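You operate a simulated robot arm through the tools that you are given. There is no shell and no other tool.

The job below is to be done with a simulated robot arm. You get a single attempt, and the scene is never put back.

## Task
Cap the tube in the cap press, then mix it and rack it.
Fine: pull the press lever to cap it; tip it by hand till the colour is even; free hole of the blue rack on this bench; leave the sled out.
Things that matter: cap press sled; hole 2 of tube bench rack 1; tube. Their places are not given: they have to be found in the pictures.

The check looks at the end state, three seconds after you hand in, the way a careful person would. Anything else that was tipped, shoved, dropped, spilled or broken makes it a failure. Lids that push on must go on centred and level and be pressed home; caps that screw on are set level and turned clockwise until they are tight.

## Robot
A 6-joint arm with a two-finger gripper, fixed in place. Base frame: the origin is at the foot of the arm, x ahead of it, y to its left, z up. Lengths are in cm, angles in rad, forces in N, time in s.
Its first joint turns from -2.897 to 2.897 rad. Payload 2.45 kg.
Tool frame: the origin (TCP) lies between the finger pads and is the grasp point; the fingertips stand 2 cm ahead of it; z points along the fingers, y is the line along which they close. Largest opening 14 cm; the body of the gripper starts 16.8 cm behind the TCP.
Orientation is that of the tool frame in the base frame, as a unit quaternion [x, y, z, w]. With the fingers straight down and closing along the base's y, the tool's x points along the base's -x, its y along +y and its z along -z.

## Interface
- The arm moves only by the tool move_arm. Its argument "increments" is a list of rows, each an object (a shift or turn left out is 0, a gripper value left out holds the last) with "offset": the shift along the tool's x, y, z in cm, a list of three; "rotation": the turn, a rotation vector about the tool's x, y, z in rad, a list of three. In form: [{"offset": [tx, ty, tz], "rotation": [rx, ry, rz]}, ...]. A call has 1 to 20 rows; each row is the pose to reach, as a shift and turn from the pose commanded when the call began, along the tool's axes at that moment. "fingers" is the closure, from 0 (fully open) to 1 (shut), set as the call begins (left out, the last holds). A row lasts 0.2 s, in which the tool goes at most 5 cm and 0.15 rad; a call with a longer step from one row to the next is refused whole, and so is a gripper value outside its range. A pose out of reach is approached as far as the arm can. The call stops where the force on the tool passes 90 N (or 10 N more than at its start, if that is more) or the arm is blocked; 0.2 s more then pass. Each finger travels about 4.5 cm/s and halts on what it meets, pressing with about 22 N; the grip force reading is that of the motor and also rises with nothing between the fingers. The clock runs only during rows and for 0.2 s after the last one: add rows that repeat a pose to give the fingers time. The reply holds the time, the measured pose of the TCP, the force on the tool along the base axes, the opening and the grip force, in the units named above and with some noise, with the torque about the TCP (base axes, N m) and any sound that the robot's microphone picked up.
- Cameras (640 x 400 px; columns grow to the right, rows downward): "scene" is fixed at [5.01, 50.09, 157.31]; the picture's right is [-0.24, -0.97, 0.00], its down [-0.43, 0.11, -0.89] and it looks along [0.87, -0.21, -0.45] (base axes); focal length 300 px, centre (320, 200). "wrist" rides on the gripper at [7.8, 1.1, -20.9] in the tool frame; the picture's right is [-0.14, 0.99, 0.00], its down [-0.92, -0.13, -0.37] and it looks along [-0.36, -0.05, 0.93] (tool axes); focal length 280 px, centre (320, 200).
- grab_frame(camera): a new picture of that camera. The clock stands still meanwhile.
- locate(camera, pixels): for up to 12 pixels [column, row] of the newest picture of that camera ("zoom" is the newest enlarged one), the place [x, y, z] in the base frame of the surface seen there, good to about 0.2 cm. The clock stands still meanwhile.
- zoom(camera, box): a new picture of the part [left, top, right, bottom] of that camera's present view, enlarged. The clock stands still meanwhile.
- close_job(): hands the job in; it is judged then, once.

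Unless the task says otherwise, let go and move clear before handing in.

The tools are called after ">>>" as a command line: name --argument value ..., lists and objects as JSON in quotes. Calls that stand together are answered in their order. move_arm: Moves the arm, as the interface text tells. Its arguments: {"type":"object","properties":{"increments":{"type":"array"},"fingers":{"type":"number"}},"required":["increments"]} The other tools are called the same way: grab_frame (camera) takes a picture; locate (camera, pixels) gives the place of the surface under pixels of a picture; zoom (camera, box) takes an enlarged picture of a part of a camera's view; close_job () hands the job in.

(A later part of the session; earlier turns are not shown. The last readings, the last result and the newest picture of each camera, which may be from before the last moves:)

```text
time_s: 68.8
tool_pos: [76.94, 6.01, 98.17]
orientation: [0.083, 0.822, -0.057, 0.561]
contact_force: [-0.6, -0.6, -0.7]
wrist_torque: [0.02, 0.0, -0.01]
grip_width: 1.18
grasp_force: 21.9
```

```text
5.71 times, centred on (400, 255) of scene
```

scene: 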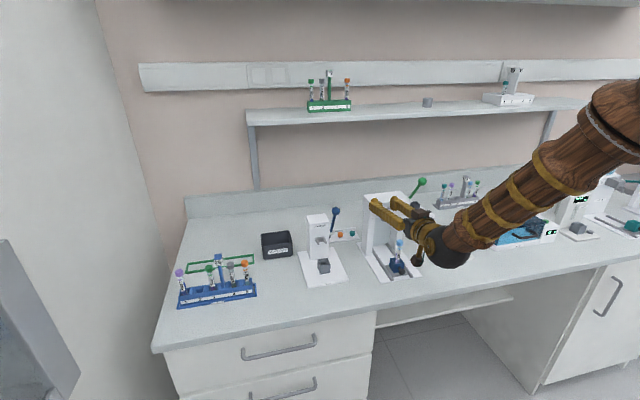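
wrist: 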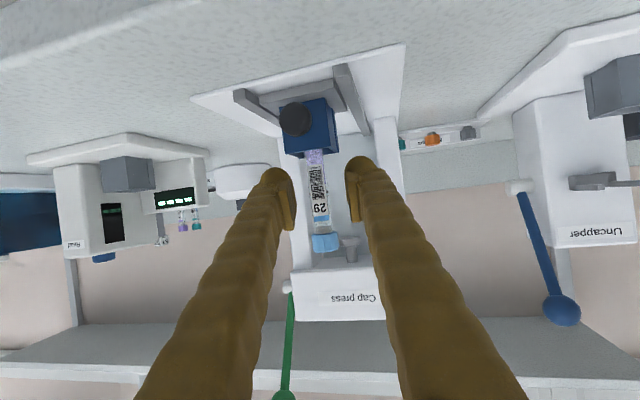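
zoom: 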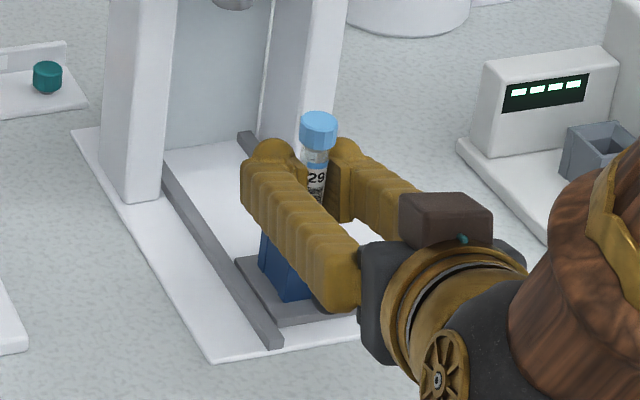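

The tube is held (1.18 cm, ~22 N) and stands straight between the pads. I'll lift it straight up out of the sled.

>>> move_arm --increments '[{"offset": [-0.47, 0, -0.18]}, {"offset": [-1.4, 0, -0.55]}, {"offset": [-2.8, 0, -1.1]}, {"offset": [-4.2, 0, -1.64]}, {"offset": [-5.6, 0, -2.19]}, {"offset": [-7.45, 0, -2.92]}, {"offset": [-9.3, 0, -3.65]}, {"offset": [-11.18, 0, -4.38]}, {"offset": [-11.18, 0, -4.38]}]'

>>> zoom --camera "scene" --box '[350, 180, 450, 290]'

>>> zoom --camera "wrist" --box '[240, 80, 400, 270]'

```text
time_s: 70.8
tool_pos: [76.87, 5.92, 110.3]
orientation: [0.082, 0.822, -0.056, 0.561]
contact_force: [-0.3, 0.3, -0.4]
wrist_torque: [-0.01, -0.01, 0.01]
grip_width: 1.13
grasp_force: 22.5
```

```text
3.64 times, centred on (400, 235) of scene
```

zoom: 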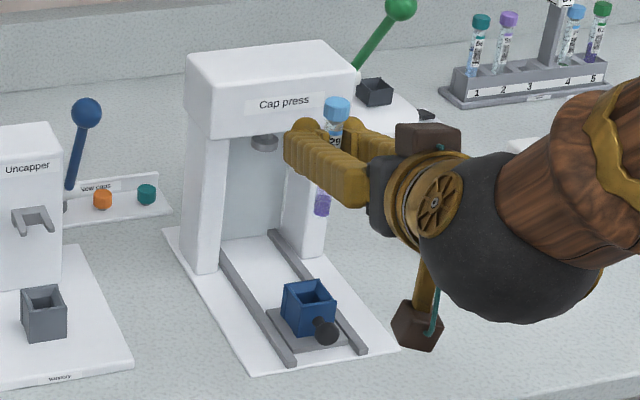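

```text
2.11 times, centred on (320, 175) of wrist
```

zoom: 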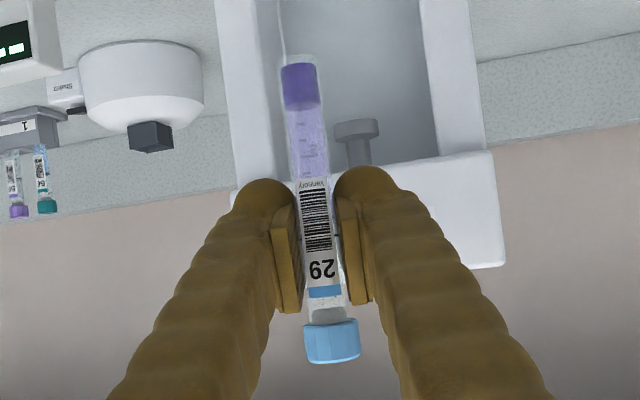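

The tube is clear of the sled, with dark purple settled at the bottom and pale lilac above (unmixed). I'll move to open space at about y=13 and tilt the hand nearer to horizontal for inverting.

>>> move_arm --increments '[{"offset": [-0.45, 2.3, -0.7], "rotation": [0, -0.05, 0]}, {"offset": [-0.9, 4.6, -1.4], "rotation": [0, -0.1, 0]}, {"offset": [-1.35, 6.86, -2.04], "rotation": [0, -0.15, 0]}, {"offset": [-1.35, 6.86, -2.04], "rotation": [0, -0.2, 0]}, {"offset": [-1.35, 6.86, -2.04], "rotation": [0, -0.2, 0]}]'

```text
time_s: 72.0
tool_pos: [76.86, 13.08, 112.25]
orientation: [0.077, 0.762, -0.064, 0.64]
contact_force: [0.7, 0.5, 1.0]
wrist_torque: [-0.02, 0.02, 0.01]
grip_width: 1.13
grasp_force: 21.8
```

Pose is reached at 80° tilt. Now I'll roll the hand about its own axis by 3 rad to invert the tube, and watch for reach warnings.

>>> move_arm --increments '[{"rotation": [0, 0, 0.1]}, {"rotation": [0, 0, 0.25]}, {"rotation": [0, 0, 0.4]}, {"rotation": [0, 0, 0.55]}, {"rotation": [0, 0, 0.7]}, {"rotation": [0, 0, 0.85]}, {"rotation": [0, 0, 1.0]}, {"rotation": [0, 0, 1.15]}, {"rotation": [0, 0, 1.3]}, {"rotation": [0, 0, 1.45]}, {"rotation": [0, 0, 1.6]}, {"rotation": [0, 0, 1.75]}, {"rotation": [0, 0, 1.9]}, {"rotation": [0, 0, 2.05]}, {"rotation": [0, 0, 2.2]}, {"rotation": [0, 0, 2.35]}, {"rotation": [0, 0, 2.5]}, {"rotation": [0, 0, 2.65]}, {"rotation": [0, 0, 2.8]}, {"rotation": [0, 0, 2.9]}]'

>>> zoom --camera "scene" --box '[340, 160, 450, 290]'

>>> grab_frame --camera "wrist"

```text
time_s: 76.2
tool_pos: [77.09, 13.1, 112.28]
orientation: [0.766, 0.014, 0.627, 0.141]
contact_force: [0.2, 0.4, -0.6]
wrist_torque: [-0.01, -0.04, -0.01]
grip_width: 1.15
grasp_force: 21.4
out of reach, approached as far as the arm can: row 3, 4, 5, 6, 7, 8, 9, 10, 11, 12, 13, 14, 15
```

```text
3.08 times, centred on (395, 225) of scene
```

zoom: 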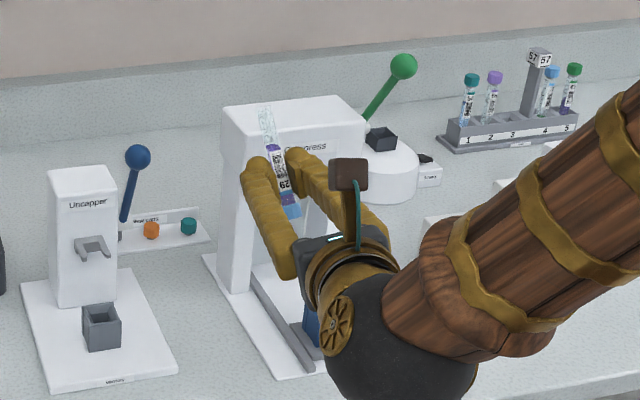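

```text
taken
```

wrist: 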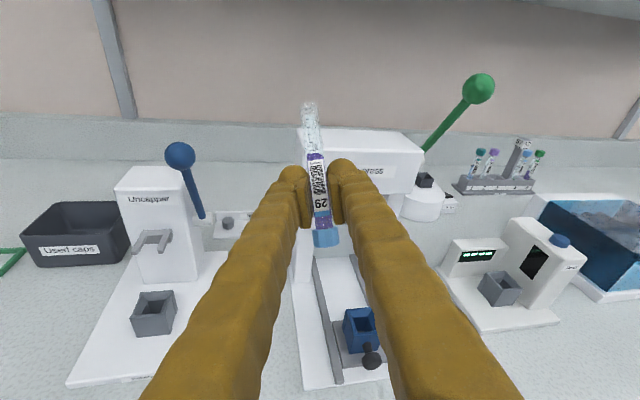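

The tube is now inverted and the liquid ran to the cap end, though mid-roll rows were flagged, meaning the wrist went around the other way. I'll roll back continuing in the positive direction, which should be the free side.

>>> move_arm --increments '[{"rotation": [0, 0, 0]}, {"rotation": [0, 0, 0]}, {"rotation": [0, 0, 0.15]}, {"rotation": [0, 0, 0.3]}, {"rotation": [0, 0, 0.45]}, {"rotation": [0, 0, 0.6]}, {"rotation": [0, 0, 0.75]}, {"rotation": [0, 0, 0.9]}, {"rotation": [0, 0, 1.05]}, {"rotation": [0, 0, 1.2]}, {"rotation": [0, 0, 1.35]}, {"rotation": [0, 0, 1.5]}, {"rotation": [0, 0, 1.65]}, {"rotation": [0, 0, 1.8]}, {"rotation": [0, 0, 1.95]}, {"rotation": [0, 0, 2.1]}, {"rotation": [0, 0, 2.25]}, {"rotation": [0, 0, 2.4]}, {"rotation": [0, 0, 2.55]}, {"rotation": [0, 0, 2.7]}]'

>>> zoom --camera "wrist" --box '[240, 80, 400, 270]'

```text
time_s: 80.4
tool_pos: [76.07, -5.41, 116.73]
orientation: [-0.261, 0.736, -0.191, 0.595]
contact_force: [1.2, -0.2, 1.1]
wrist_torque: [-0.01, 0.02, 0.01]
grip_width: 1.28
grasp_force: 22.2
out of reach, approached as far as the arm can: row 6, 7, 8, 9, 10, 11, 12, 13, 14, 15, 16, 17, 18, 19, 20
```

```text
2.11 times, centred on (320, 175) of wrist
```

zoom: 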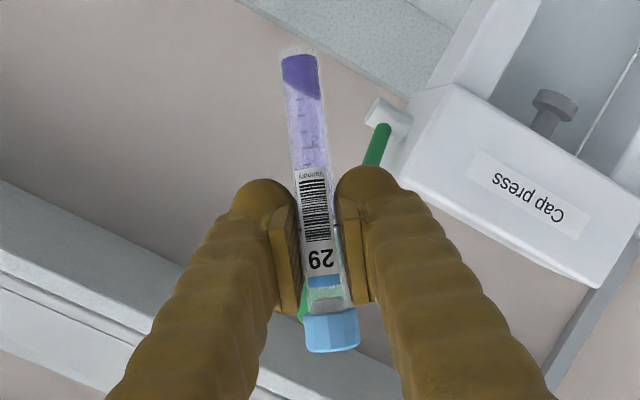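

That roll direction drove the arm off target to (76, -5.4, 116.7), close to the lever, though nothing was touched. I'll check clearances and the uncapper's height before moving to open space for a better wrist posture.

>>> grab_frame --camera "scene"

>>> locate --camera "scene" --pixels '[[317, 217], [335, 211], [312, 240], [324, 262], [275, 236], [290, 250], [345, 234], [300, 280], [329, 107], [330, 70]]'

```text
taken
```

scene: 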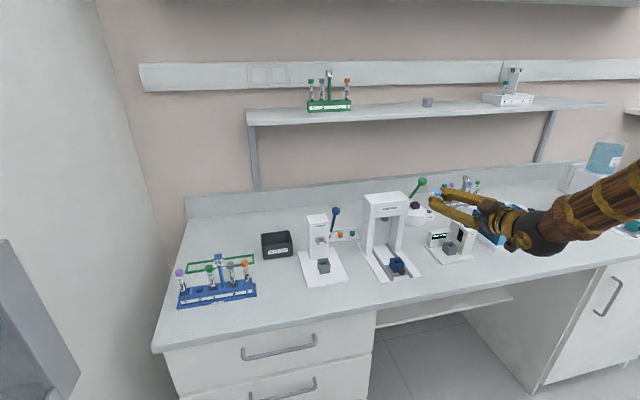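

```text
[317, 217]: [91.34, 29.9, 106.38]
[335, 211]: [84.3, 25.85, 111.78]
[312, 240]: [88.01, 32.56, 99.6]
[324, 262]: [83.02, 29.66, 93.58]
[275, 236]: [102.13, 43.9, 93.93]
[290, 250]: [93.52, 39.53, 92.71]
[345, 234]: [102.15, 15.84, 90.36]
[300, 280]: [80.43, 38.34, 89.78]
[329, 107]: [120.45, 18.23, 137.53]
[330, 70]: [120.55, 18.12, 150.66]
```

The uncapper is at y≈26–33 with top z≈112, and the hand is currently in free space at (76, -5.4, 116.7). In this wrist posture the free roll direction is positive, so I'll shift away from the lever to about (75, -14, 118) with a bit more yaw, then roll there.

>>> move_arm --increments '[{"offset": [1.1, -1.85, -0.38], "rotation": [-0.058, -0.044, -0.016]}, {"offset": [2.2, -3.7, -0.76], "rotation": [-0.116, -0.089, -0.033]}, {"offset": [3.3, -5.55, -1.14], "rotation": [-0.175, -0.133, -0.05]}, {"offset": [4.4, -7.42, -1.52], "rotation": [-0.233, -0.178, -0.066]}, {"offset": [4.4, -7.42, -1.52], "rotation": [-0.233, -0.178, -0.066]}]'

>>> grab_frame --camera "wrist"

>>> grab_frame --camera "scene"

```text
time_s: 81.6
tool_pos: [75.27, -12.51, 114.93]
orientation: [-0.368, 0.682, -0.113, 0.622]
contact_force: [0.5, -0.4, -0.4]
wrist_torque: [-0.02, 0.02, 0.03]
grip_width: 1.3
grasp_force: 22.4
out of reach, approached as far as the arm can: row 3, 4, 5
```

```text
taken
```

wrist: 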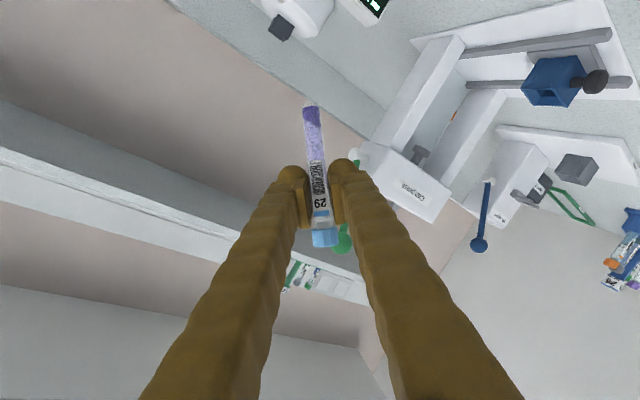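

```text
taken
```

scene: 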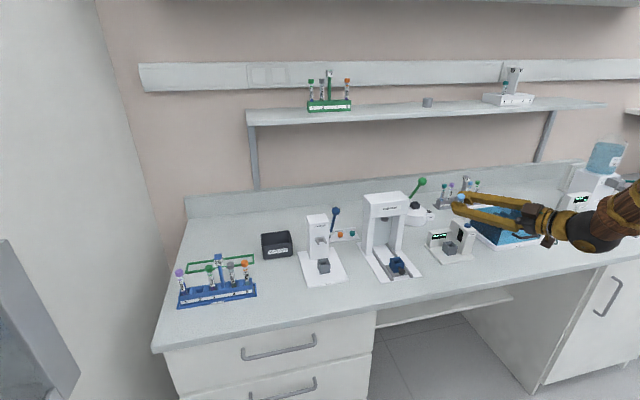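

The hand is at (75.3, -12.5, 114.9), clear of the lever. Now I'll roll positive from here to invert the tube.

>>> move_arm --increments '[{"rotation": [0, 0, 0.15]}, {"rotation": [0, 0, 0.3]}, {"rotation": [0, 0, 0.45]}, {"rotation": [0, 0, 0.6]}, {"rotation": [0, 0, 0.75]}, {"rotation": [0, 0, 0.9]}, {"rotation": [0, 0, 1.05]}, {"rotation": [0, 0, 1.2]}, {"rotation": [0, 0, 1.35]}, {"rotation": [0, 0, 1.5]}, {"rotation": [0, 0, 1.65]}, {"rotation": [0, 0, 1.8]}, {"rotation": [0, 0, 1.95]}, {"rotation": [0, 0, 2.1]}, {"rotation": [0, 0, 2.25]}, {"rotation": [0, 0, 2.4]}, {"rotation": [0, 0, 2.55]}, {"rotation": [0, 0, 2.7]}, {"rotation": [0, 0, 2.85]}, {"rotation": [0, 0, 3.0]}]'

>>> grab_frame --camera "wrist"

```text
time_s: 85.8
tool_pos: [76.93, -3.29, 105.14]
orientation: [-0.155, 0.74, -0.032, 0.653]
contact_force: [0.0, -0.1, 0.2]
wrist_torque: [0.01, -0.03, -0.03]
grip_width: 1.32
grasp_force: 22.0
out of reach, approached as far as the arm can: row 1, 2, 3, 4, 5, 6, 7, 8, 9, 10, 11, 12, 13, 14, 15, 16, 17, 18, 19, 20
```

```text
taken
```

wrist: 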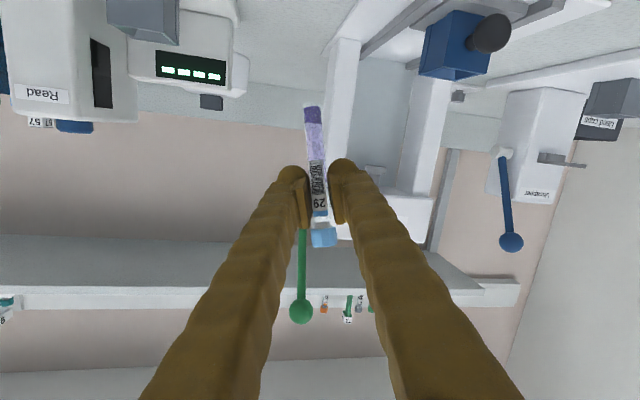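

The roll did not happen; instead the arm drifted to (76.9, -3.3, 105.1) because a wrist joint is at its limit. I'll hold still to reset the reference and look at where things are before choosing another way.

>>> move_arm --increments '[{"offset": [0, 0, 0]}]'

>>> zoom --camera "scene" --box '[370, 170, 600, 300]'

```text
time_s: 86.2
tool_pos: [77.01, -3.27, 105.21]
orientation: [-0.156, 0.74, -0.031, 0.653]
contact_force: [-1.2, 0.4, -0.6]
wrist_torque: [-0.03, 0.0, -0.01]
grip_width: 1.35
grasp_force: 21.5
```

```text
2.78 times, centred on (485, 235) of scene
```

zoom: 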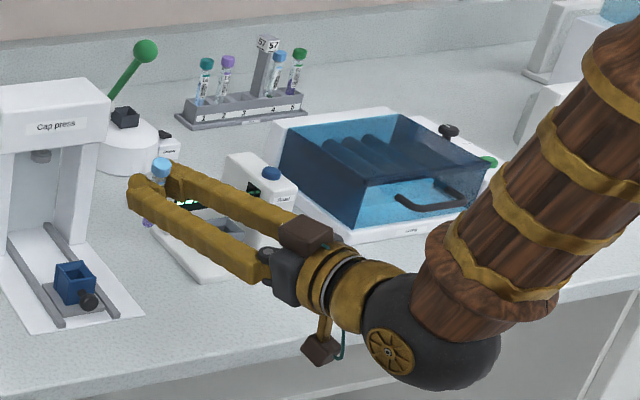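

Holding is fine (no warning), and nothing has been touched. I'll try a small roll in the negative direction to see whether that side is free.

>>> move_arm --increments '[{"rotation": [0, 0, -0.15]}, {"rotation": [0, 0, -0.3]}, {"rotation": [0, 0, -0.45]}]'

```text
time_s: 87.0
tool_pos: [76.99, -3.17, 105.06]
orientation: [-0.317, 0.687, -0.177, 0.629]
contact_force: [0.0, -0.6, -0.3]
wrist_torque: [0.0, -0.04, -0.02]
grip_width: 1.33
grasp_force: 21.6
```

Negative roll works without warning. I'll raise the hand 8 cm for clearance and then invert using negative roll.

>>> move_arm --increments '[{"offset": [-2.0, -1.7, -0.39]}, {"offset": [-4.0, -3.4, -0.78]}, {"offset": [-6.0, -5.1, -1.16]}, {"offset": [-6.0, -5.1, -1.16]}]'

```text
time_s: 88.0
tool_pos: [76.88, -3.3, 113.02]
orientation: [-0.317, 0.687, -0.176, 0.63]
contact_force: [0.1, -0.3, 0.4]
wrist_torque: [-0.01, 0.02, -0.01]
grip_width: 1.33
grasp_force: 21.7
```

The hand is at (76.9, -3.3, 113), but an inverted tube bottom would come within ~1 cm of the lever ball, so I'll shift 8 cm to -y before rolling.

>>> move_arm --increments '[{"offset": [1.75, -1.97, -0.42]}, {"offset": [3.5, -3.93, -0.84]}, {"offset": [5.26, -5.9, -1.26]}, {"offset": [5.26, -5.9, -1.26]}]'

```text
time_s: 89.0
tool_pos: [76.89, -11.19, 113.1]
orientation: [-0.317, 0.687, -0.176, 0.63]
contact_force: [0.4, 0.3, -0.6]
wrist_torque: [0.02, -0.03, -0.03]
grip_width: 1.34
grasp_force: 21.4
```

Position is good with no warning. Now I'll roll by -2.5 rad to invert the tube.

>>> move_arm --increments '[{"rotation": [0, 0, -0.14]}, {"rotation": [0, 0, -0.28]}, {"rotation": [0, 0, -0.42]}, {"rotation": [0, 0, -0.56]}, {"rotation": [0, 0, -0.7]}, {"rotation": [0, 0, -0.84]}, {"rotation": [0, 0, -0.98]}, {"rotation": [0, 0, -1.12]}, {"rotation": [0, 0, -1.26]}, {"rotation": [0, 0, -1.4]}, {"rotation": [0, 0, -1.54]}, {"rotation": [0, 0, -1.68]}, {"rotation": [0, 0, -1.82]}, {"rotation": [0, 0, -1.96]}, {"rotation": [0, 0, -2.1]}, {"rotation": [0, 0, -2.24]}, {"rotation": [0, 0, -2.38]}, {"rotation": [0, 0, -2.5]}, {"rotation": [0, 0, -2.5]}, {"rotation": [0, 0, -2.5]}]'

>>> zoom --camera "wrist" --box '[240, 80, 400, 270]'

>>> zoom --camera "scene" --box '[370, 150, 600, 300]'

```text
time_s: 93.2
tool_pos: [76.82, -11.3, 113.0]
orientation: [0.752, 0.084, 0.653, -0.031]
contact_force: [-0.3, -0.4, -0.4]
wrist_torque: [0.0, -0.01, 0.02]
grip_width: 1.35
grasp_force: 21.6
```

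```text
2.11 times, centred on (320, 175) of wrist
```

zoom: 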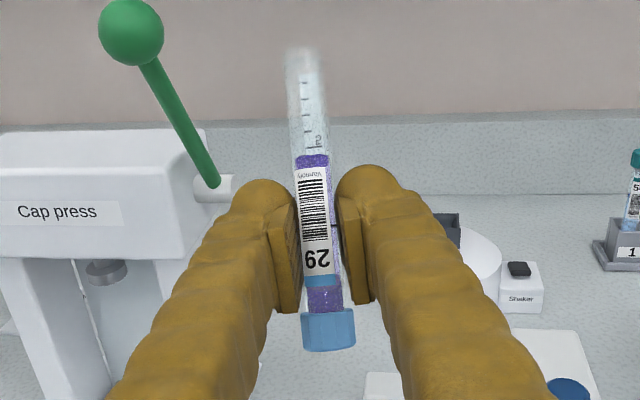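

```text
2.67 times, centred on (485, 225) of scene
```

zoom: 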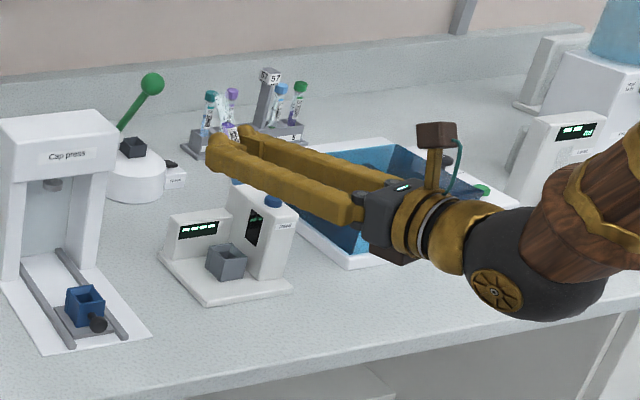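

The tube is fully inverted and the liquid has run to the cap end without leaking. I'll now roll back and forth several times.

>>> move_arm --increments '[{"rotation": [0, 0, 0.14]}, {"rotation": [0, 0, 0.28]}, {"rotation": [0, 0, 0.42]}, {"rotation": [0, 0, 0.56]}, {"rotation": [0, 0, 0.7]}, {"rotation": [0, 0, 0.84]}, {"rotation": [0, 0, 0.98]}, {"rotation": [0, 0, 1.12]}, {"rotation": [0, 0, 1.26]}, {"rotation": [0, 0, 1.4]}, {"rotation": [0, 0, 1.54]}, {"rotation": [0, 0, 1.68]}, {"rotation": [0, 0, 1.82]}, {"rotation": [0, 0, 1.96]}, {"rotation": [0, 0, 2.1]}, {"rotation": [0, 0, 2.24]}, {"rotation": [0, 0, 2.38]}, {"rotation": [0, 0, 2.5]}, {"rotation": [0, 0, 2.5]}, {"rotation": [0, 0, 2.5]}]'

>>> zoom --camera "wrist" --box '[240, 80, 400, 270]'

```text
time_s: 97.4
tool_pos: [76.79, -11.22, 113.13]
orientation: [-0.315, 0.687, -0.176, 0.631]
contact_force: [0.4, -0.3, -0.8]
wrist_torque: [0.01, -0.02, -0.01]
grip_width: 1.36
grasp_force: 21.9
```

```text
2.11 times, centred on (320, 175) of wrist
```

zoom: 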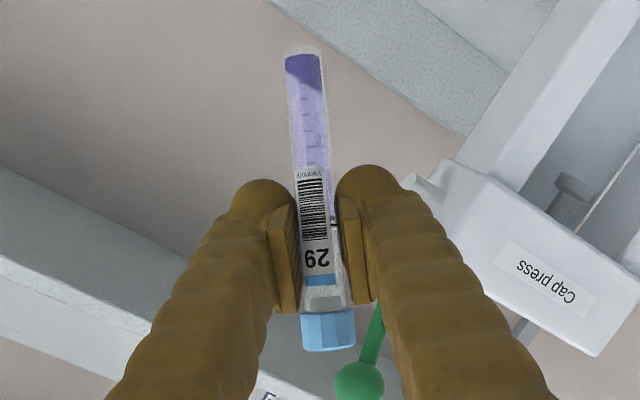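

The layers persist (dark band at the tip, lilac above) but look a bit closer. I'll keep inverting.

>>> move_arm --increments '[{"rotation": [0, 0, -0.15]}, {"rotation": [0, 0, -0.3]}, {"rotation": [0, 0, -0.45]}, {"rotation": [0, 0, -0.6]}, {"rotation": [0, 0, -0.75]}, {"rotation": [0, 0, -0.9]}, {"rotation": [0, 0, -1.05]}, {"rotation": [0, 0, -1.2]}, {"rotation": [0, 0, -1.35]}, {"rotation": [0, 0, -1.5]}, {"rotation": [0, 0, -1.65]}, {"rotation": [0, 0, -1.8]}, {"rotation": [0, 0, -1.95]}, {"rotation": [0, 0, -2.1]}, {"rotation": [0, 0, -2.25]}, {"rotation": [0, 0, -2.4]}, {"rotation": [0, 0, -2.5]}, {"rotation": [0, 0, -2.5]}, {"rotation": [0, 0, -2.5]}, {"rotation": [0, 0, -2.5]}]'

>>> move_arm --increments '[{"rotation": [0, 0, 0.15]}, {"rotation": [0, 0, 0.3]}, {"rotation": [0, 0, 0.45]}, {"rotation": [0, 0, 0.6]}, {"rotation": [0, 0, 0.75]}, {"rotation": [0, 0, 0.9]}, {"rotation": [0, 0, 1.05]}, {"rotation": [0, 0, 1.2]}, {"rotation": [0, 0, 1.35]}, {"rotation": [0, 0, 1.5]}, {"rotation": [0, 0, 1.65]}, {"rotation": [0, 0, 1.8]}, {"rotation": [0, 0, 1.95]}, {"rotation": [0, 0, 2.1]}, {"rotation": [0, 0, 2.25]}, {"rotation": [0, 0, 2.4]}, {"rotation": [0, 0, 2.5]}, {"rotation": [0, 0, 2.5]}, {"rotation": [0, 0, 2.5]}, {"rotation": [0, 0, 2.5]}]'

>>> zoom --camera "wrist" --box '[240, 80, 400, 270]'

```text
time_s: 101.6
tool_pos: [76.94, -11.18, 113.08]
orientation: [0.752, 0.084, 0.653, -0.032]
contact_force: [-0.4, 0.1, 0.3]
wrist_torque: [-0.02, 0.01, 0.01]
grip_width: 1.35
grasp_force: 22.1
```

```text
time_s: 105.8
tool_pos: [76.85, -11.25, 112.97]
orientation: [-0.317, 0.687, -0.176, 0.63]
contact_force: [0.3, 0.0, 0.2]
wrist_torque: [0.03, 0.01, -0.01]
grip_width: 1.34
grasp_force: 22.3
```

```text
2.11 times, centred on (320, 175) of wrist
```

zoom: 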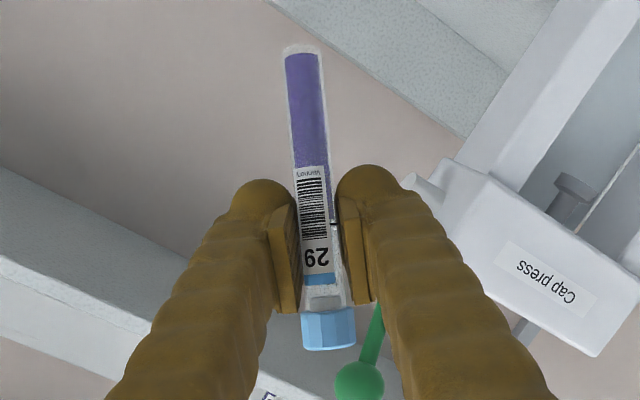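

The colour now looks an even purple along the whole liquid column. I'll zoom closer to confirm.

>>> zoom --camera "wrist" --box '[295, 95, 345, 190]'

```text
4.21 times, centred on (320, 142) of wrist
```

zoom: 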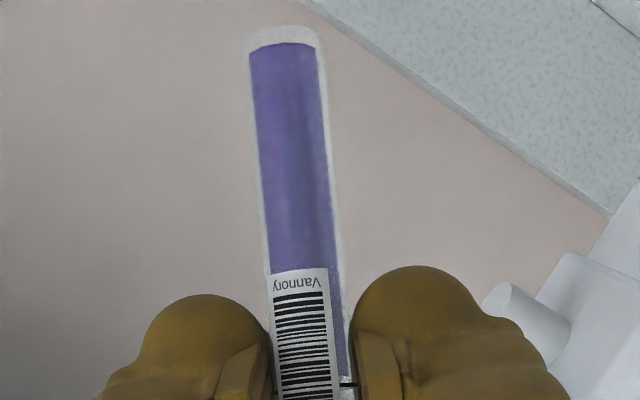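

The liquid is uniformly purple. I'll do one more inversion for good measure, in the same proven motion.

>>> move_arm --increments '[{"rotation": [0, 0, -0.15]}, {"rotation": [0, 0, -0.3]}, {"rotation": [0, 0, -0.45]}, {"rotation": [0, 0, -0.6]}, {"rotation": [0, 0, -0.75]}, {"rotation": [0, 0, -0.9]}, {"rotation": [0, 0, -1.05]}, {"rotation": [0, 0, -1.2]}, {"rotation": [0, 0, -1.35]}, {"rotation": [0, 0, -1.5]}, {"rotation": [0, 0, -1.65]}, {"rotation": [0, 0, -1.8]}, {"rotation": [0, 0, -1.95]}, {"rotation": [0, 0, -2.1]}, {"rotation": [0, 0, -2.25]}, {"rotation": [0, 0, -2.4]}, {"rotation": [0, 0, -2.5]}, {"rotation": [0, 0, -2.5]}, {"rotation": [0, 0, -2.5]}, {"rotation": [0, 0, -2.5]}]'

>>> move_arm --increments '[{"rotation": [0, 0, 0.15]}, {"rotation": [0, 0, 0.3]}, {"rotation": [0, 0, 0.45]}, {"rotation": [0, 0, 0.6]}, {"rotation": [0, 0, 0.75]}, {"rotation": [0, 0, 0.9]}, {"rotation": [0, 0, 1.05]}, {"rotation": [0, 0, 1.2]}, {"rotation": [0, 0, 1.35]}, {"rotation": [0, 0, 1.5]}, {"rotation": [0, 0, 1.65]}, {"rotation": [0, 0, 1.8]}, {"rotation": [0, 0, 1.95]}, {"rotation": [0, 0, 2.1]}, {"rotation": [0, 0, 2.25]}, {"rotation": [0, 0, 2.4]}, {"rotation": [0, 0, 2.5]}, {"rotation": [0, 0, 2.5]}, {"rotation": [0, 0, 2.5]}, {"rotation": [0, 0, 2.5]}]'

>>> zoom --camera "wrist" --box '[240, 80, 400, 270]'

```text
time_s: 110.0
tool_pos: [76.92, -11.2, 113.04]
orientation: [0.752, 0.084, 0.653, -0.031]
contact_force: [-0.5, 0.6, -0.1]
wrist_torque: [-0.01, 0.03, 0.01]
grip_width: 1.36
grasp_force: 22.3
```

```text
time_s: 114.2
tool_pos: [76.99, -11.28, 113.0]
orientation: [-0.317, 0.687, -0.176, 0.63]
contact_force: [0.0, -0.3, 0.1]
wrist_torque: [0.01, 0.0, -0.01]
grip_width: 1.36
grasp_force: 21.3
```

```text
2.11 times, centred on (320, 175) of wrist
```

zoom: 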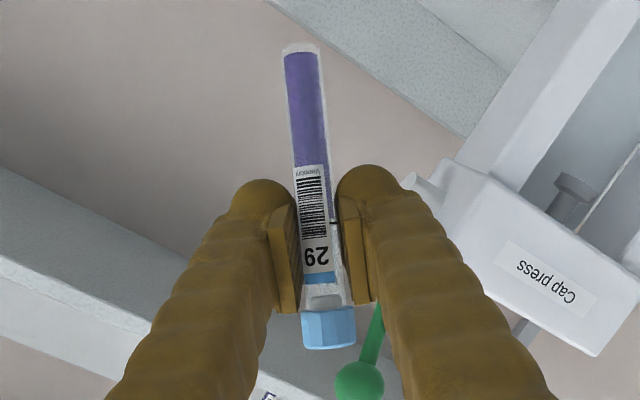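

The colour stays even. I'll now carry the tube back over in front of the press toward y=13 with a yaw change to -0.2 rad, keeping the present roll so the wrist stays within limits.

>>> move_arm --increments '[{"offset": [-2.66, 2.98, 0.64], "rotation": [0.045, 0.038, 0.009]}, {"offset": [-5.32, 5.97, 1.28], "rotation": [0.089, 0.076, 0.017]}, {"offset": [-7.98, 8.95, 1.92], "rotation": [0.134, 0.115, 0.026]}, {"offset": [-10.65, 11.93, 2.56], "rotation": [0.179, 0.153, 0.035]}, {"offset": [-13.3, 14.9, 3.2], "rotation": [0.223, 0.191, 0.043]}, {"offset": [-15.97, 17.9, 3.84], "rotation": [0.268, 0.229, 0.052]}, {"offset": [-15.97, 17.9, 3.84], "rotation": [0.268, 0.229, 0.052]}]'

```text
time_s: 115.8
tool_pos: [76.56, -5.36, 117.31]
orientation: [-0.265, 0.725, -0.196, 0.605]
contact_force: [0.2, 0.2, -0.9]
wrist_torque: [-0.02, 0.02, 0.0]
grip_width: 1.35
grasp_force: 21.8
out of reach, approached as far as the arm can: row 2, 3, 4, 5, 6, 7
```

There's a wrist barrier in that direction, so I'm held at (76.6, -5.4, 117.3). Instead I'll go the long way: move to about y=-16 in open space, roll further negative, then yaw more so that an upright tube becomes reachable from the other side.

>>> move_arm --increments '[{"offset": [1.6, -2.1, -0.1]}, {"offset": [3.3, -4.15, -0.2], "rotation": [0, 0, -0.1]}, {"offset": [4.9, -6.2, -0.3], "rotation": [0, 0, -0.24]}, {"offset": [6.58, -8.3, -0.38], "rotation": [0, 0, -0.38]}, {"offset": [6.58, -8.3, -0.38], "rotation": [0, 0, -0.52]}, {"offset": [6.58, -8.3, -0.38], "rotation": [0, 0, -0.66]}, {"offset": [6.58, -8.3, -0.38], "rotation": [0, 0, -0.8]}, {"offset": [6.58, -8.3, -0.38], "rotation": [0, 0, -0.94]}, {"offset": [6.58, -8.3, -0.38], "rotation": [0, 0, -1.08]}, {"offset": [6.58, -8.3, -0.38], "rotation": [0, 0, -1.22]}, {"offset": [6.58, -8.3, -0.38], "rotation": [0, 0, -1.36]}, {"offset": [6.58, -8.3, -0.38], "rotation": [0, 0, -1.4]}]'

>>> grab_frame --camera "scene"

```text
time_s: 118.4
tool_pos: [76.61, -15.96, 117.46]
orientation: [0.671, -0.382, 0.54, -0.335]
contact_force: [-0.3, -0.2, -0.5]
wrist_torque: [-0.03, -0.02, 0.0]
grip_width: 1.36
grasp_force: 22.0
```

```text
taken
```

scene: 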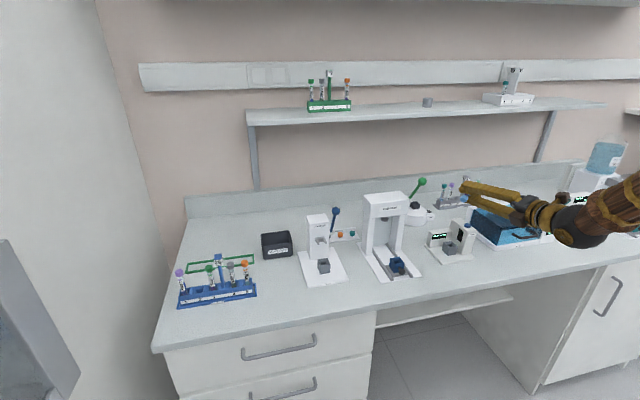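

Good, no warnings at (76.6, -16, 117.5). Now I'll yaw the tool by +0.65 rad about the vertical.

>>> move_arm --increments '[{"rotation": [0.061, -0.112, -0.025]}, {"rotation": [0.122, -0.224, -0.05]}, {"rotation": [0.183, -0.336, -0.075]}, {"rotation": [0.244, -0.448, -0.1]}, {"rotation": [0.305, -0.56, -0.125]}, {"rotation": [0.305, -0.56, -0.125]}]'

```text
time_s: 119.8
tool_pos: [76.55, -15.93, 117.44]
orientation: [0.757, -0.148, 0.405, -0.491]
contact_force: [0.0, -0.8, 0.4]
wrist_torque: [-0.01, 0.05, -0.01]
grip_width: 1.34
grasp_force: 21.8
```

Still no warnings. I'll continue rolling negative by 2.85 rad.

>>> move_arm --increments '[{"rotation": [0, 0, -0.15]}, {"rotation": [0, 0, -0.3]}, {"rotation": [0, 0, -0.45]}, {"rotation": [0, 0, -0.6]}, {"rotation": [0, 0, -0.75]}, {"rotation": [0, 0, -0.9]}, {"rotation": [0, 0, -1.05]}, {"rotation": [0, 0, -1.2]}, {"rotation": [0, 0, -1.35]}, {"rotation": [0, 0, -1.5]}, {"rotation": [0, 0, -1.65]}, {"rotation": [0, 0, -1.8]}, {"rotation": [0, 0, -1.95]}, {"rotation": [0, 0, -2.1]}, {"rotation": [0, 0, -2.25]}, {"rotation": [0, 0, -2.4]}, {"rotation": [0, 0, -2.55]}, {"rotation": [0, 0, -2.7]}, {"rotation": [0, 0, -2.85]}, {"rotation": [0, 0, -2.85]}]'

```text
time_s: 124.0
tool_pos: [76.63, -15.9, 117.46]
orientation: [0.257, 0.728, 0.544, 0.329]
contact_force: [-1.1, 0.0, -0.2]
wrist_torque: [0.07, -0.01, -0.02]
grip_width: 1.35
grasp_force: 21.4
```

Rolling is proceeding cleanly. I'll do the final -1.37 rad so the tube is upright again.

>>> move_arm --increments '[{"rotation": [0, 0, -0.15]}, {"rotation": [0, 0, -0.3]}, {"rotation": [0, 0, -0.45]}, {"rotation": [0, 0, -0.6]}, {"rotation": [0, 0, -0.75]}, {"rotation": [0, 0, -0.9]}, {"rotation": [0, 0, -1.05]}, {"rotation": [0, 0, -1.2]}, {"rotation": [0, 0, -1.3]}, {"rotation": [0, 0, -1.366]}, {"rotation": [0, 0, -1.366]}]'

>>> grab_frame --camera "wrist"

>>> zoom --camera "scene" --box '[380, 130, 580, 270]'

```text
time_s: 126.4
tool_pos: [76.77, -15.88, 117.34]
orientation: [-0.259, 0.726, 0.215, 0.599]
contact_force: [0.0, -0.1, -1.2]
wrist_torque: [-0.04, -0.02, -0.01]
grip_width: 1.38
grasp_force: 22.4
```

```text
taken
```

wrist: 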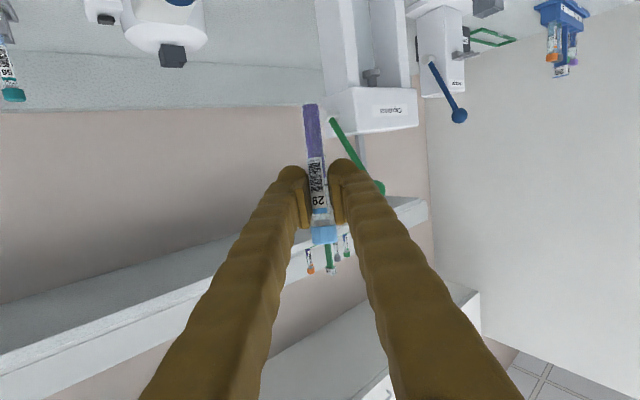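

```text
2.86 times, centred on (480, 200) of scene
```

zoom: 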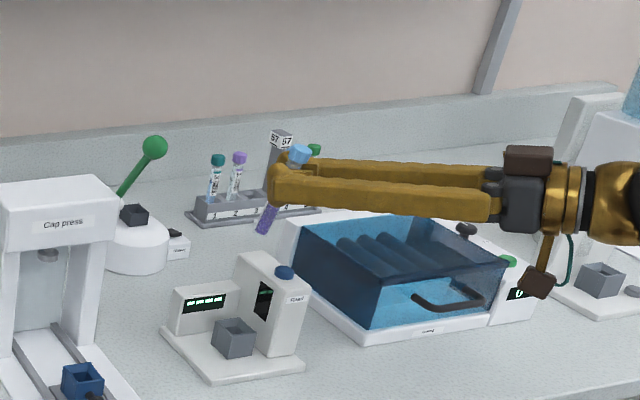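

The tube is upright again with no warnings. Before moving back to the sled I'll check heights of the reader and the tube's actual lean using located points.

>>> locate --camera "zoom" --pixels '[[270, 262], [285, 271], [200, 292], [300, 152], [262, 228], [268, 212], [275, 170]]'

>>> locate --camera "wrist" --pixels '[[311, 110], [313, 130], [315, 150], [318, 180], [321, 215], [323, 233], [324, 240]]'

```text
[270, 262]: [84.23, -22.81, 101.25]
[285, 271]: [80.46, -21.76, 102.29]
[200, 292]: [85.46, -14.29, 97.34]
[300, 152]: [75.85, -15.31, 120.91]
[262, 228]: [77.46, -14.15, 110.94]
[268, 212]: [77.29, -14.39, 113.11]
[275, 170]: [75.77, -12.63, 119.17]
```

```text
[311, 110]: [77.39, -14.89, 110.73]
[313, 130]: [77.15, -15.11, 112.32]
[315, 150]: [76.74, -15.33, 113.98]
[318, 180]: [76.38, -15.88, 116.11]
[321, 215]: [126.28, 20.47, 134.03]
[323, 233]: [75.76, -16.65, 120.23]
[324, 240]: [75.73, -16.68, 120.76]
```

The tube leans about 14.6° forward in the tool plane, so a tilt reduction of 0.255 rad will make it vertical. I'll lower to z≈112, straighten, then travel to y=6 in front of the press, staying below the lever ball and clear of the head.

>>> move_arm --increments '[{"offset": [2.7, 0.55, -0.2], "rotation": [0, 0.13, 0]}, {"offset": [5.46, 1.13, -0.37], "rotation": [0, 0.255, 0]}, {"offset": [4.94, 4.5, 2.35], "rotation": [0, 0.255, 0]}, {"offset": [4.42, 7.9, 5.1], "rotation": [0, 0.255, 0]}, {"offset": [3.9, 11.3, 7.8], "rotation": [0, 0.255, 0]}, {"offset": [3.38, 14.7, 10.5], "rotation": [0, 0.255, 0]}, {"offset": [2.87, 18.07, 13.25], "rotation": [0, 0.255, 0]}, {"offset": [2.87, 18.07, 13.25], "rotation": [0, 0.255, 0]}]'

>>> grab_frame --camera "wrist"

>>> zoom --camera "scene" --box '[350, 180, 470, 290]'

```text
time_s: 128.2
tool_pos: [74.89, 5.99, 112.27]
orientation: [-0.285, 0.796, 0.182, 0.502]
contact_force: [0.3, -0.6, -0.6]
wrist_torque: [-0.03, -0.02, -0.01]
grip_width: 1.34
grasp_force: 21.4
```

```text
taken
```

wrist: 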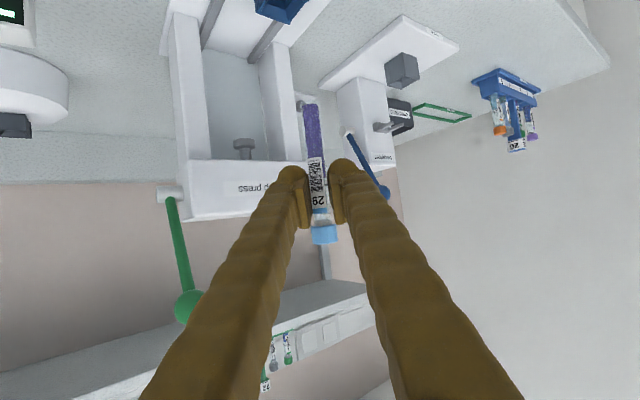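

```text
3.64 times, centred on (410, 235) of scene
```

zoom: 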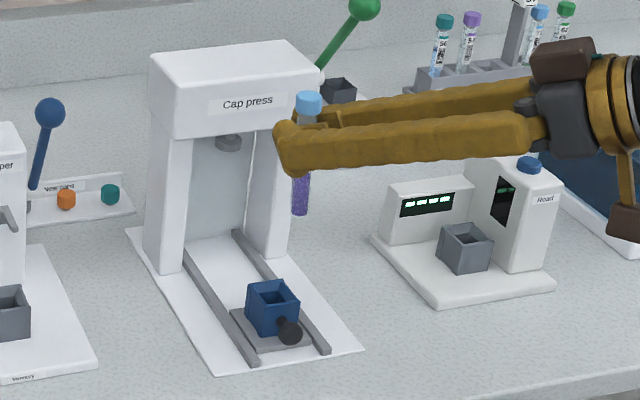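

The hand is at (74.9, 6.0, 112.3) with the tube looking vertical. I'll measure the tube's bottom and lean, and the sled hole position.

>>> locate --camera "wrist" --pixels '[[311, 108], [312, 120], [314, 140], [316, 157], [323, 230], [324, 238], [310, 104]]'

>>> locate --camera "zoom" --pixels '[[300, 210], [301, 195], [303, 175], [309, 95], [308, 108], [248, 290], [272, 298], [298, 298], [275, 284], [290, 332], [272, 320]]'

```text
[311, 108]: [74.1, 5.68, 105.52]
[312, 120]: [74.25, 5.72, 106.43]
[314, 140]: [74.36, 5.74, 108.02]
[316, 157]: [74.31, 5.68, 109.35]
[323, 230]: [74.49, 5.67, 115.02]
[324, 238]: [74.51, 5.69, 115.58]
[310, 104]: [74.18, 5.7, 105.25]
```

```text
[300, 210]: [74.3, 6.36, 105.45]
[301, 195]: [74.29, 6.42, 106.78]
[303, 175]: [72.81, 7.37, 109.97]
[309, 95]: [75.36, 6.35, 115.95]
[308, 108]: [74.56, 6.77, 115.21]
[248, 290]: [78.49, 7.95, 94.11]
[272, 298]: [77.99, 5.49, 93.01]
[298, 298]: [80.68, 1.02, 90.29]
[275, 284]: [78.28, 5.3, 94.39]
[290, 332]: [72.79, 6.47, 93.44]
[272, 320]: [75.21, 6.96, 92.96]
```

The tube's top leans about 3.5° too far forward, so I'll tilt back 0.065 rad, centre the tube axis over the sled hole (76.95, 6.05), and come down 5 cm.

>>> move_arm --increments '[{"offset": [0.0, 0.0, 0.0], "rotation": [0, -0.065, 0]}, {"offset": [-0.3, -0.7, 0.6], "rotation": [0, -0.065, 0]}, {"offset": [-0.58, -1.43, 1.21], "rotation": [0, -0.065, 0]}, {"offset": [1.7, -1.44, 2.3], "rotation": [0, -0.065, 0]}, {"offset": [3.93, -1.45, 3.36], "rotation": [0, -0.065, 0]}, {"offset": [3.93, -1.45, 3.36], "rotation": [0, -0.065, 0]}]'

>>> grab_frame --camera "wrist"

>>> zoom --camera "scene" --box '[370, 210, 430, 285]'

```text
time_s: 129.6
tool_pos: [76.79, 5.7, 107.14]
orientation: [-0.278, 0.781, 0.189, 0.527]
contact_force: [0.0, -0.6, 0.1]
wrist_torque: [-0.01, 0.03, 0.04]
grip_width: 1.35
grasp_force: 21.5
```

```text
taken
```

wrist: 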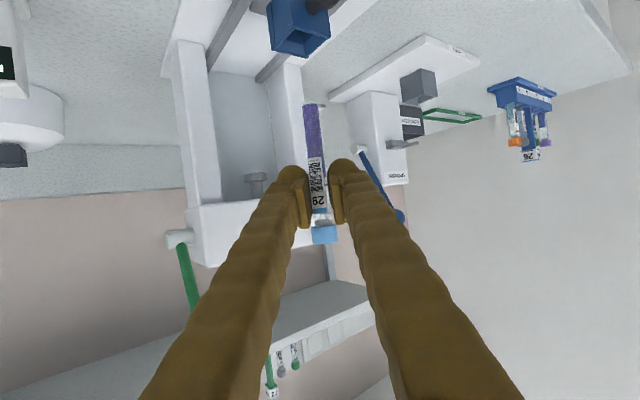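

```text
5.33 times, centred on (400, 248) of scene
```

zoom: 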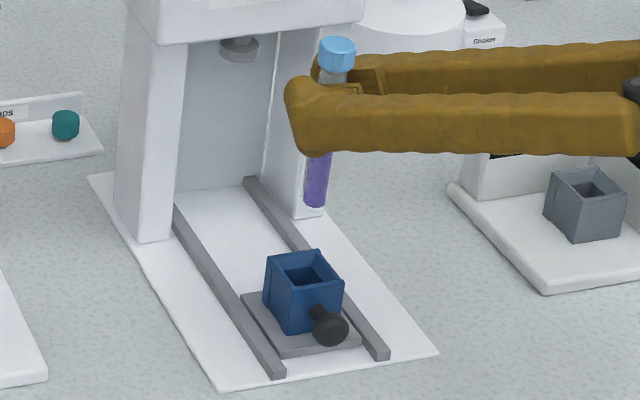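

Now I'll locate the tube's bottom and the sled block's rim to align them.

>>> locate --camera "wrist" --pixels '[[312, 106], [313, 120], [315, 140], [316, 155], [323, 230], [324, 237], [273, 55], [303, 56], [330, 38], [270, 40], [290, 50], [299, 40]]'

>>> locate --camera "zoom" --pixels '[[315, 203], [317, 185], [318, 165], [336, 65], [337, 48], [268, 257], [302, 287], [343, 284], [310, 252], [290, 270], [285, 310], [325, 270]]'

```text
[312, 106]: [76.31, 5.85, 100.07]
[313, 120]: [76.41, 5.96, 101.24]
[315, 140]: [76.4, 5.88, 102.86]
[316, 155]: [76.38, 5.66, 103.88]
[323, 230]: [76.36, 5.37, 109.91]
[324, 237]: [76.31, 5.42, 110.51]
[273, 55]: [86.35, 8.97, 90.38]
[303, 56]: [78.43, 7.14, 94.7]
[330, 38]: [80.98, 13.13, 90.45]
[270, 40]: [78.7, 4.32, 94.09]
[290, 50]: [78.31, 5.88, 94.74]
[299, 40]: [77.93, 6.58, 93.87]
```

```text
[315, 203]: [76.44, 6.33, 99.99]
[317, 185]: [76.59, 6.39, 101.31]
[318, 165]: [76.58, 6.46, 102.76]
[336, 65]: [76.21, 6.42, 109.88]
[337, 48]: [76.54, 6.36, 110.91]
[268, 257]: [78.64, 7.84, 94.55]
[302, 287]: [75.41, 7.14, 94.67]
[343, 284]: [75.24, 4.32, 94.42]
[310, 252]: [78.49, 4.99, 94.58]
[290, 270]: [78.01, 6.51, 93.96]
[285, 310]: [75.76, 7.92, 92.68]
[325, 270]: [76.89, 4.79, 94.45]
```

The tube bottom is at about (76.96, 6.16) and the hole centre at (76.92, 6.1), well aligned. I'll descend 7.5 cm into the hole.

>>> move_arm --increments '[{"offset": [1.39, 0, 0.56]}, {"offset": [2.78, 0, 1.12]}, {"offset": [3.9, 0, 1.57]}, {"offset": [4.83, 0, 1.95]}, {"offset": [5.57, 0, 2.25]}, {"offset": [6.31, 0, 2.55]}, {"offset": [6.96, -0.01, 2.81]}, {"offset": [6.96, -0.01, 2.81]}]'

>>> grab_frame --camera "wrist"

>>> zoom --camera "scene" --box '[370, 210, 430, 285]'

```text
time_s: 131.4
tool_pos: [76.72, 5.8, 99.74]
orientation: [-0.279, 0.78, 0.19, 0.528]
contact_force: [-0.2, -0.1, -0.3]
wrist_torque: [-0.02, -0.06, 0.0]
grip_width: 1.37
grasp_force: 22.4
```

```text
taken
```

wrist: 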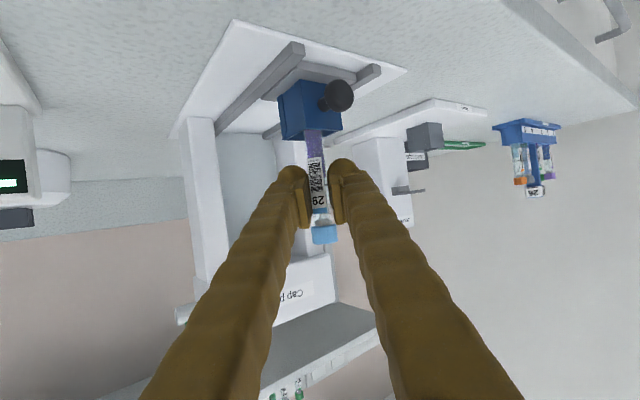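

```text
5.33 times, centred on (400, 248) of scene
```

zoom: 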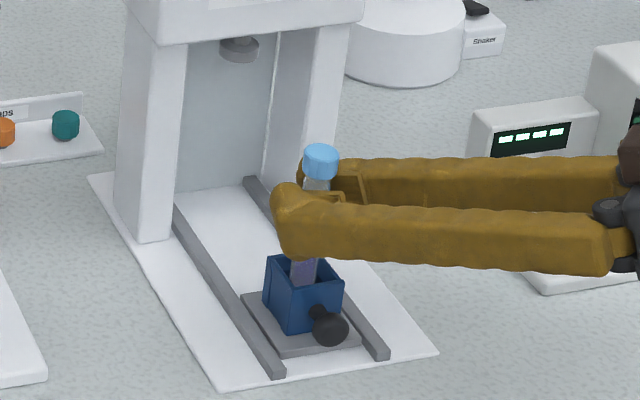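

The tube tip is inside the sled's hole with no contact force. I'll lower slowly to seat it.

>>> move_arm --increments '[{"offset": [0.14, 0, 0.06]}, {"offset": [0.28, 0, 0.11]}, {"offset": [0.42, 0, 0.17]}, {"offset": [0.56, 0, 0.22]}]'

```text
time_s: 132.4
tool_pos: [76.82, 5.74, 98.99]
orientation: [-0.279, 0.78, 0.19, 0.527]
contact_force: [-0.8, 0.0, -0.3]
wrist_torque: [0.01, 0.02, 0.0]
grip_width: 1.36
grasp_force: 22.2
```

>>> move_arm --increments '[{"offset": [0.14, 0, 0.06]}, {"offset": [0.28, 0, 0.11]}, {"offset": [0.42, 0, 0.17]}, {"offset": [0.56, 0, 0.22]}]'

>>> zoom --camera "scene" --box '[370, 210, 430, 285]'

```text
time_s: 133.4
tool_pos: [76.81, 5.76, 98.51]
orientation: [-0.278, 0.779, 0.19, 0.528]
contact_force: [0.6, 0.0, 20.4]
wrist_torque: [0.08, -0.12, 0.04]
grip_width: 1.38
grasp_force: 21.8
```

```text
5.33 times, centred on (400, 248) of scene
```

zoom: 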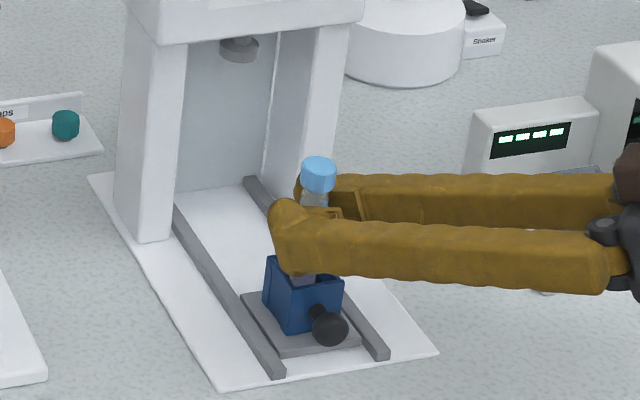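

The tube rests on the hole bottom (20 N upward). I'll open the fingers and then back away along the tool axis.

>>> move_arm --increments '[{"offset": [-0.05, 0, -0.02]}, {"offset": [-0.05, 0, -0.02]}, {"offset": [-0.05, 0, -0.02]}, {"offset": [-0.05, 0, -0.02]}, {"offset": [-0.05, 0, -0.02]}]' --fingers 0.7

>>> zoom --camera "scene" --box '[370, 210, 430, 285]'

>>> zoom --camera "wrist" --box '[240, 70, 400, 260]'

```text
time_s: 134.6
tool_pos: [76.88, 5.77, 98.5]
orientation: [-0.279, 0.78, 0.19, 0.527]
contact_force: [0.8, -0.2, -0.2]
wrist_torque: [0.01, -0.01, -0.01]
grip_width: 4.2
grasp_force: 0.0
```

```text
5.33 times, centred on (400, 248) of scene
```

zoom: 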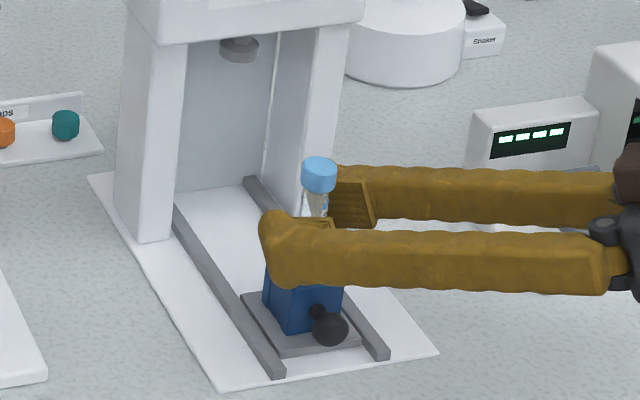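

```text
2.11 times, centred on (320, 165) of wrist
```

zoom: 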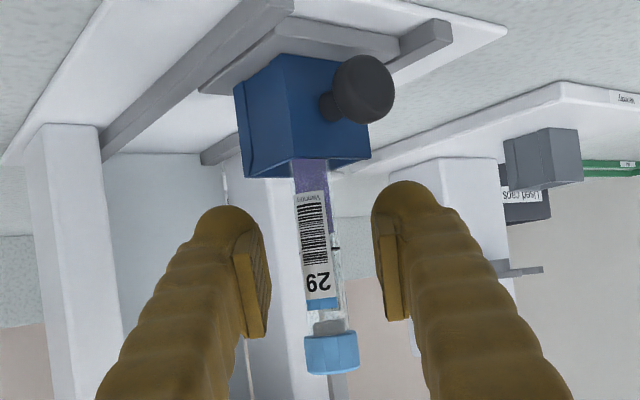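

The tube stands freely in the sled. I'll back off 7 cm along the tool axis and rise 14 cm.

>>> move_arm --increments '[{"offset": [0, 0, -1.0]}, {"offset": [0, 0, -3.0]}, {"offset": [0, 0, -5.5]}, {"offset": [0, 0, -7.5]}, {"offset": [-3.5, 0, -8.9]}, {"offset": [-7.0, 0, -10.3]}, {"offset": [-10.5, 0, -11.7]}, {"offset": [-13.0, 0, -12.7]}, {"offset": [-13.0, 0, -12.7]}]'

>>> zoom --camera "scene" --box '[350, 170, 470, 290]'

```text
time_s: 136.6
tool_pos: [71.44, 1.35, 115.36]
orientation: [-0.279, 0.78, 0.189, 0.527]
contact_force: [-0.2, 0.8, 0.1]
wrist_torque: [-0.03, 0.0, 0.0]
grip_width: 4.2
grasp_force: 0.1
```

```text
3.33 times, centred on (410, 230) of scene
```

zoom: 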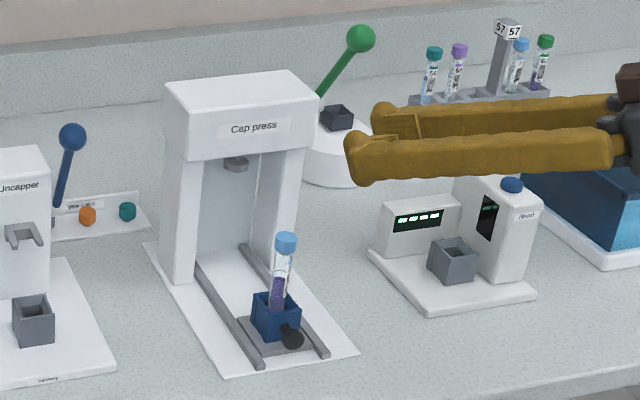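

The tube is standing properly in the sled. Now I'll reorient the hand to a near-vertical pose (24° tilt) in free space, in front of and above the press.

>>> move_arm --increments '[{"offset": [-0.85, 0.59, -0.76], "rotation": [0.064, 0.092, 0.061]}, {"offset": [-1.7, 1.18, -1.52], "rotation": [0.127, 0.184, 0.122]}, {"offset": [-2.55, 1.77, -2.29], "rotation": [0.191, 0.276, 0.183]}, {"offset": [-3.4, 2.36, -3.05], "rotation": [0.255, 0.369, 0.244]}, {"offset": [-4.26, 2.95, -3.81], "rotation": [0.318, 0.461, 0.304]}, {"offset": [-5.1, 3.54, -4.57], "rotation": [0.382, 0.553, 0.365]}, {"offset": [-5.96, 4.13, -5.34], "rotation": [0.445, 0.645, 0.426]}, {"offset": [-6.81, 4.72, -6.1], "rotation": [0.509, 0.737, 0.487]}, {"offset": [-6.81, 4.72, -6.1], "rotation": [0.509, 0.737, 0.487]}, {"offset": [-6.81, 4.72, -6.1], "rotation": [0.509, 0.737, 0.487]}]'

>>> grab_frame --camera "scene"

```text
time_s: 138.8
tool_pos: [65.92, 3.03, 124.02]
orientation: [0.002, 0.978, 0.0, 0.209]
contact_force: [0.4, -0.1, -0.8]
wrist_torque: [0.01, -0.01, 0.01]
grip_width: 4.19
grasp_force: 0.0
```

```text
taken
```

scene: 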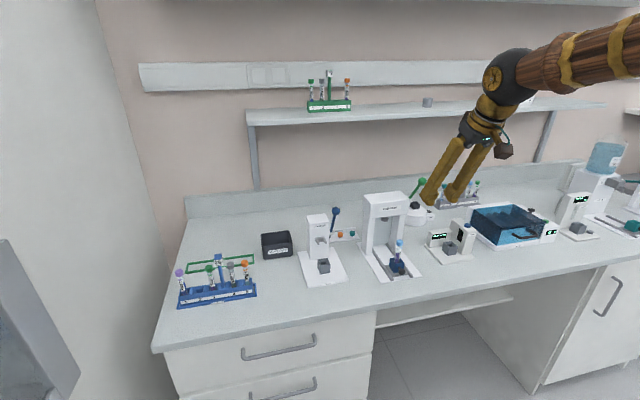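

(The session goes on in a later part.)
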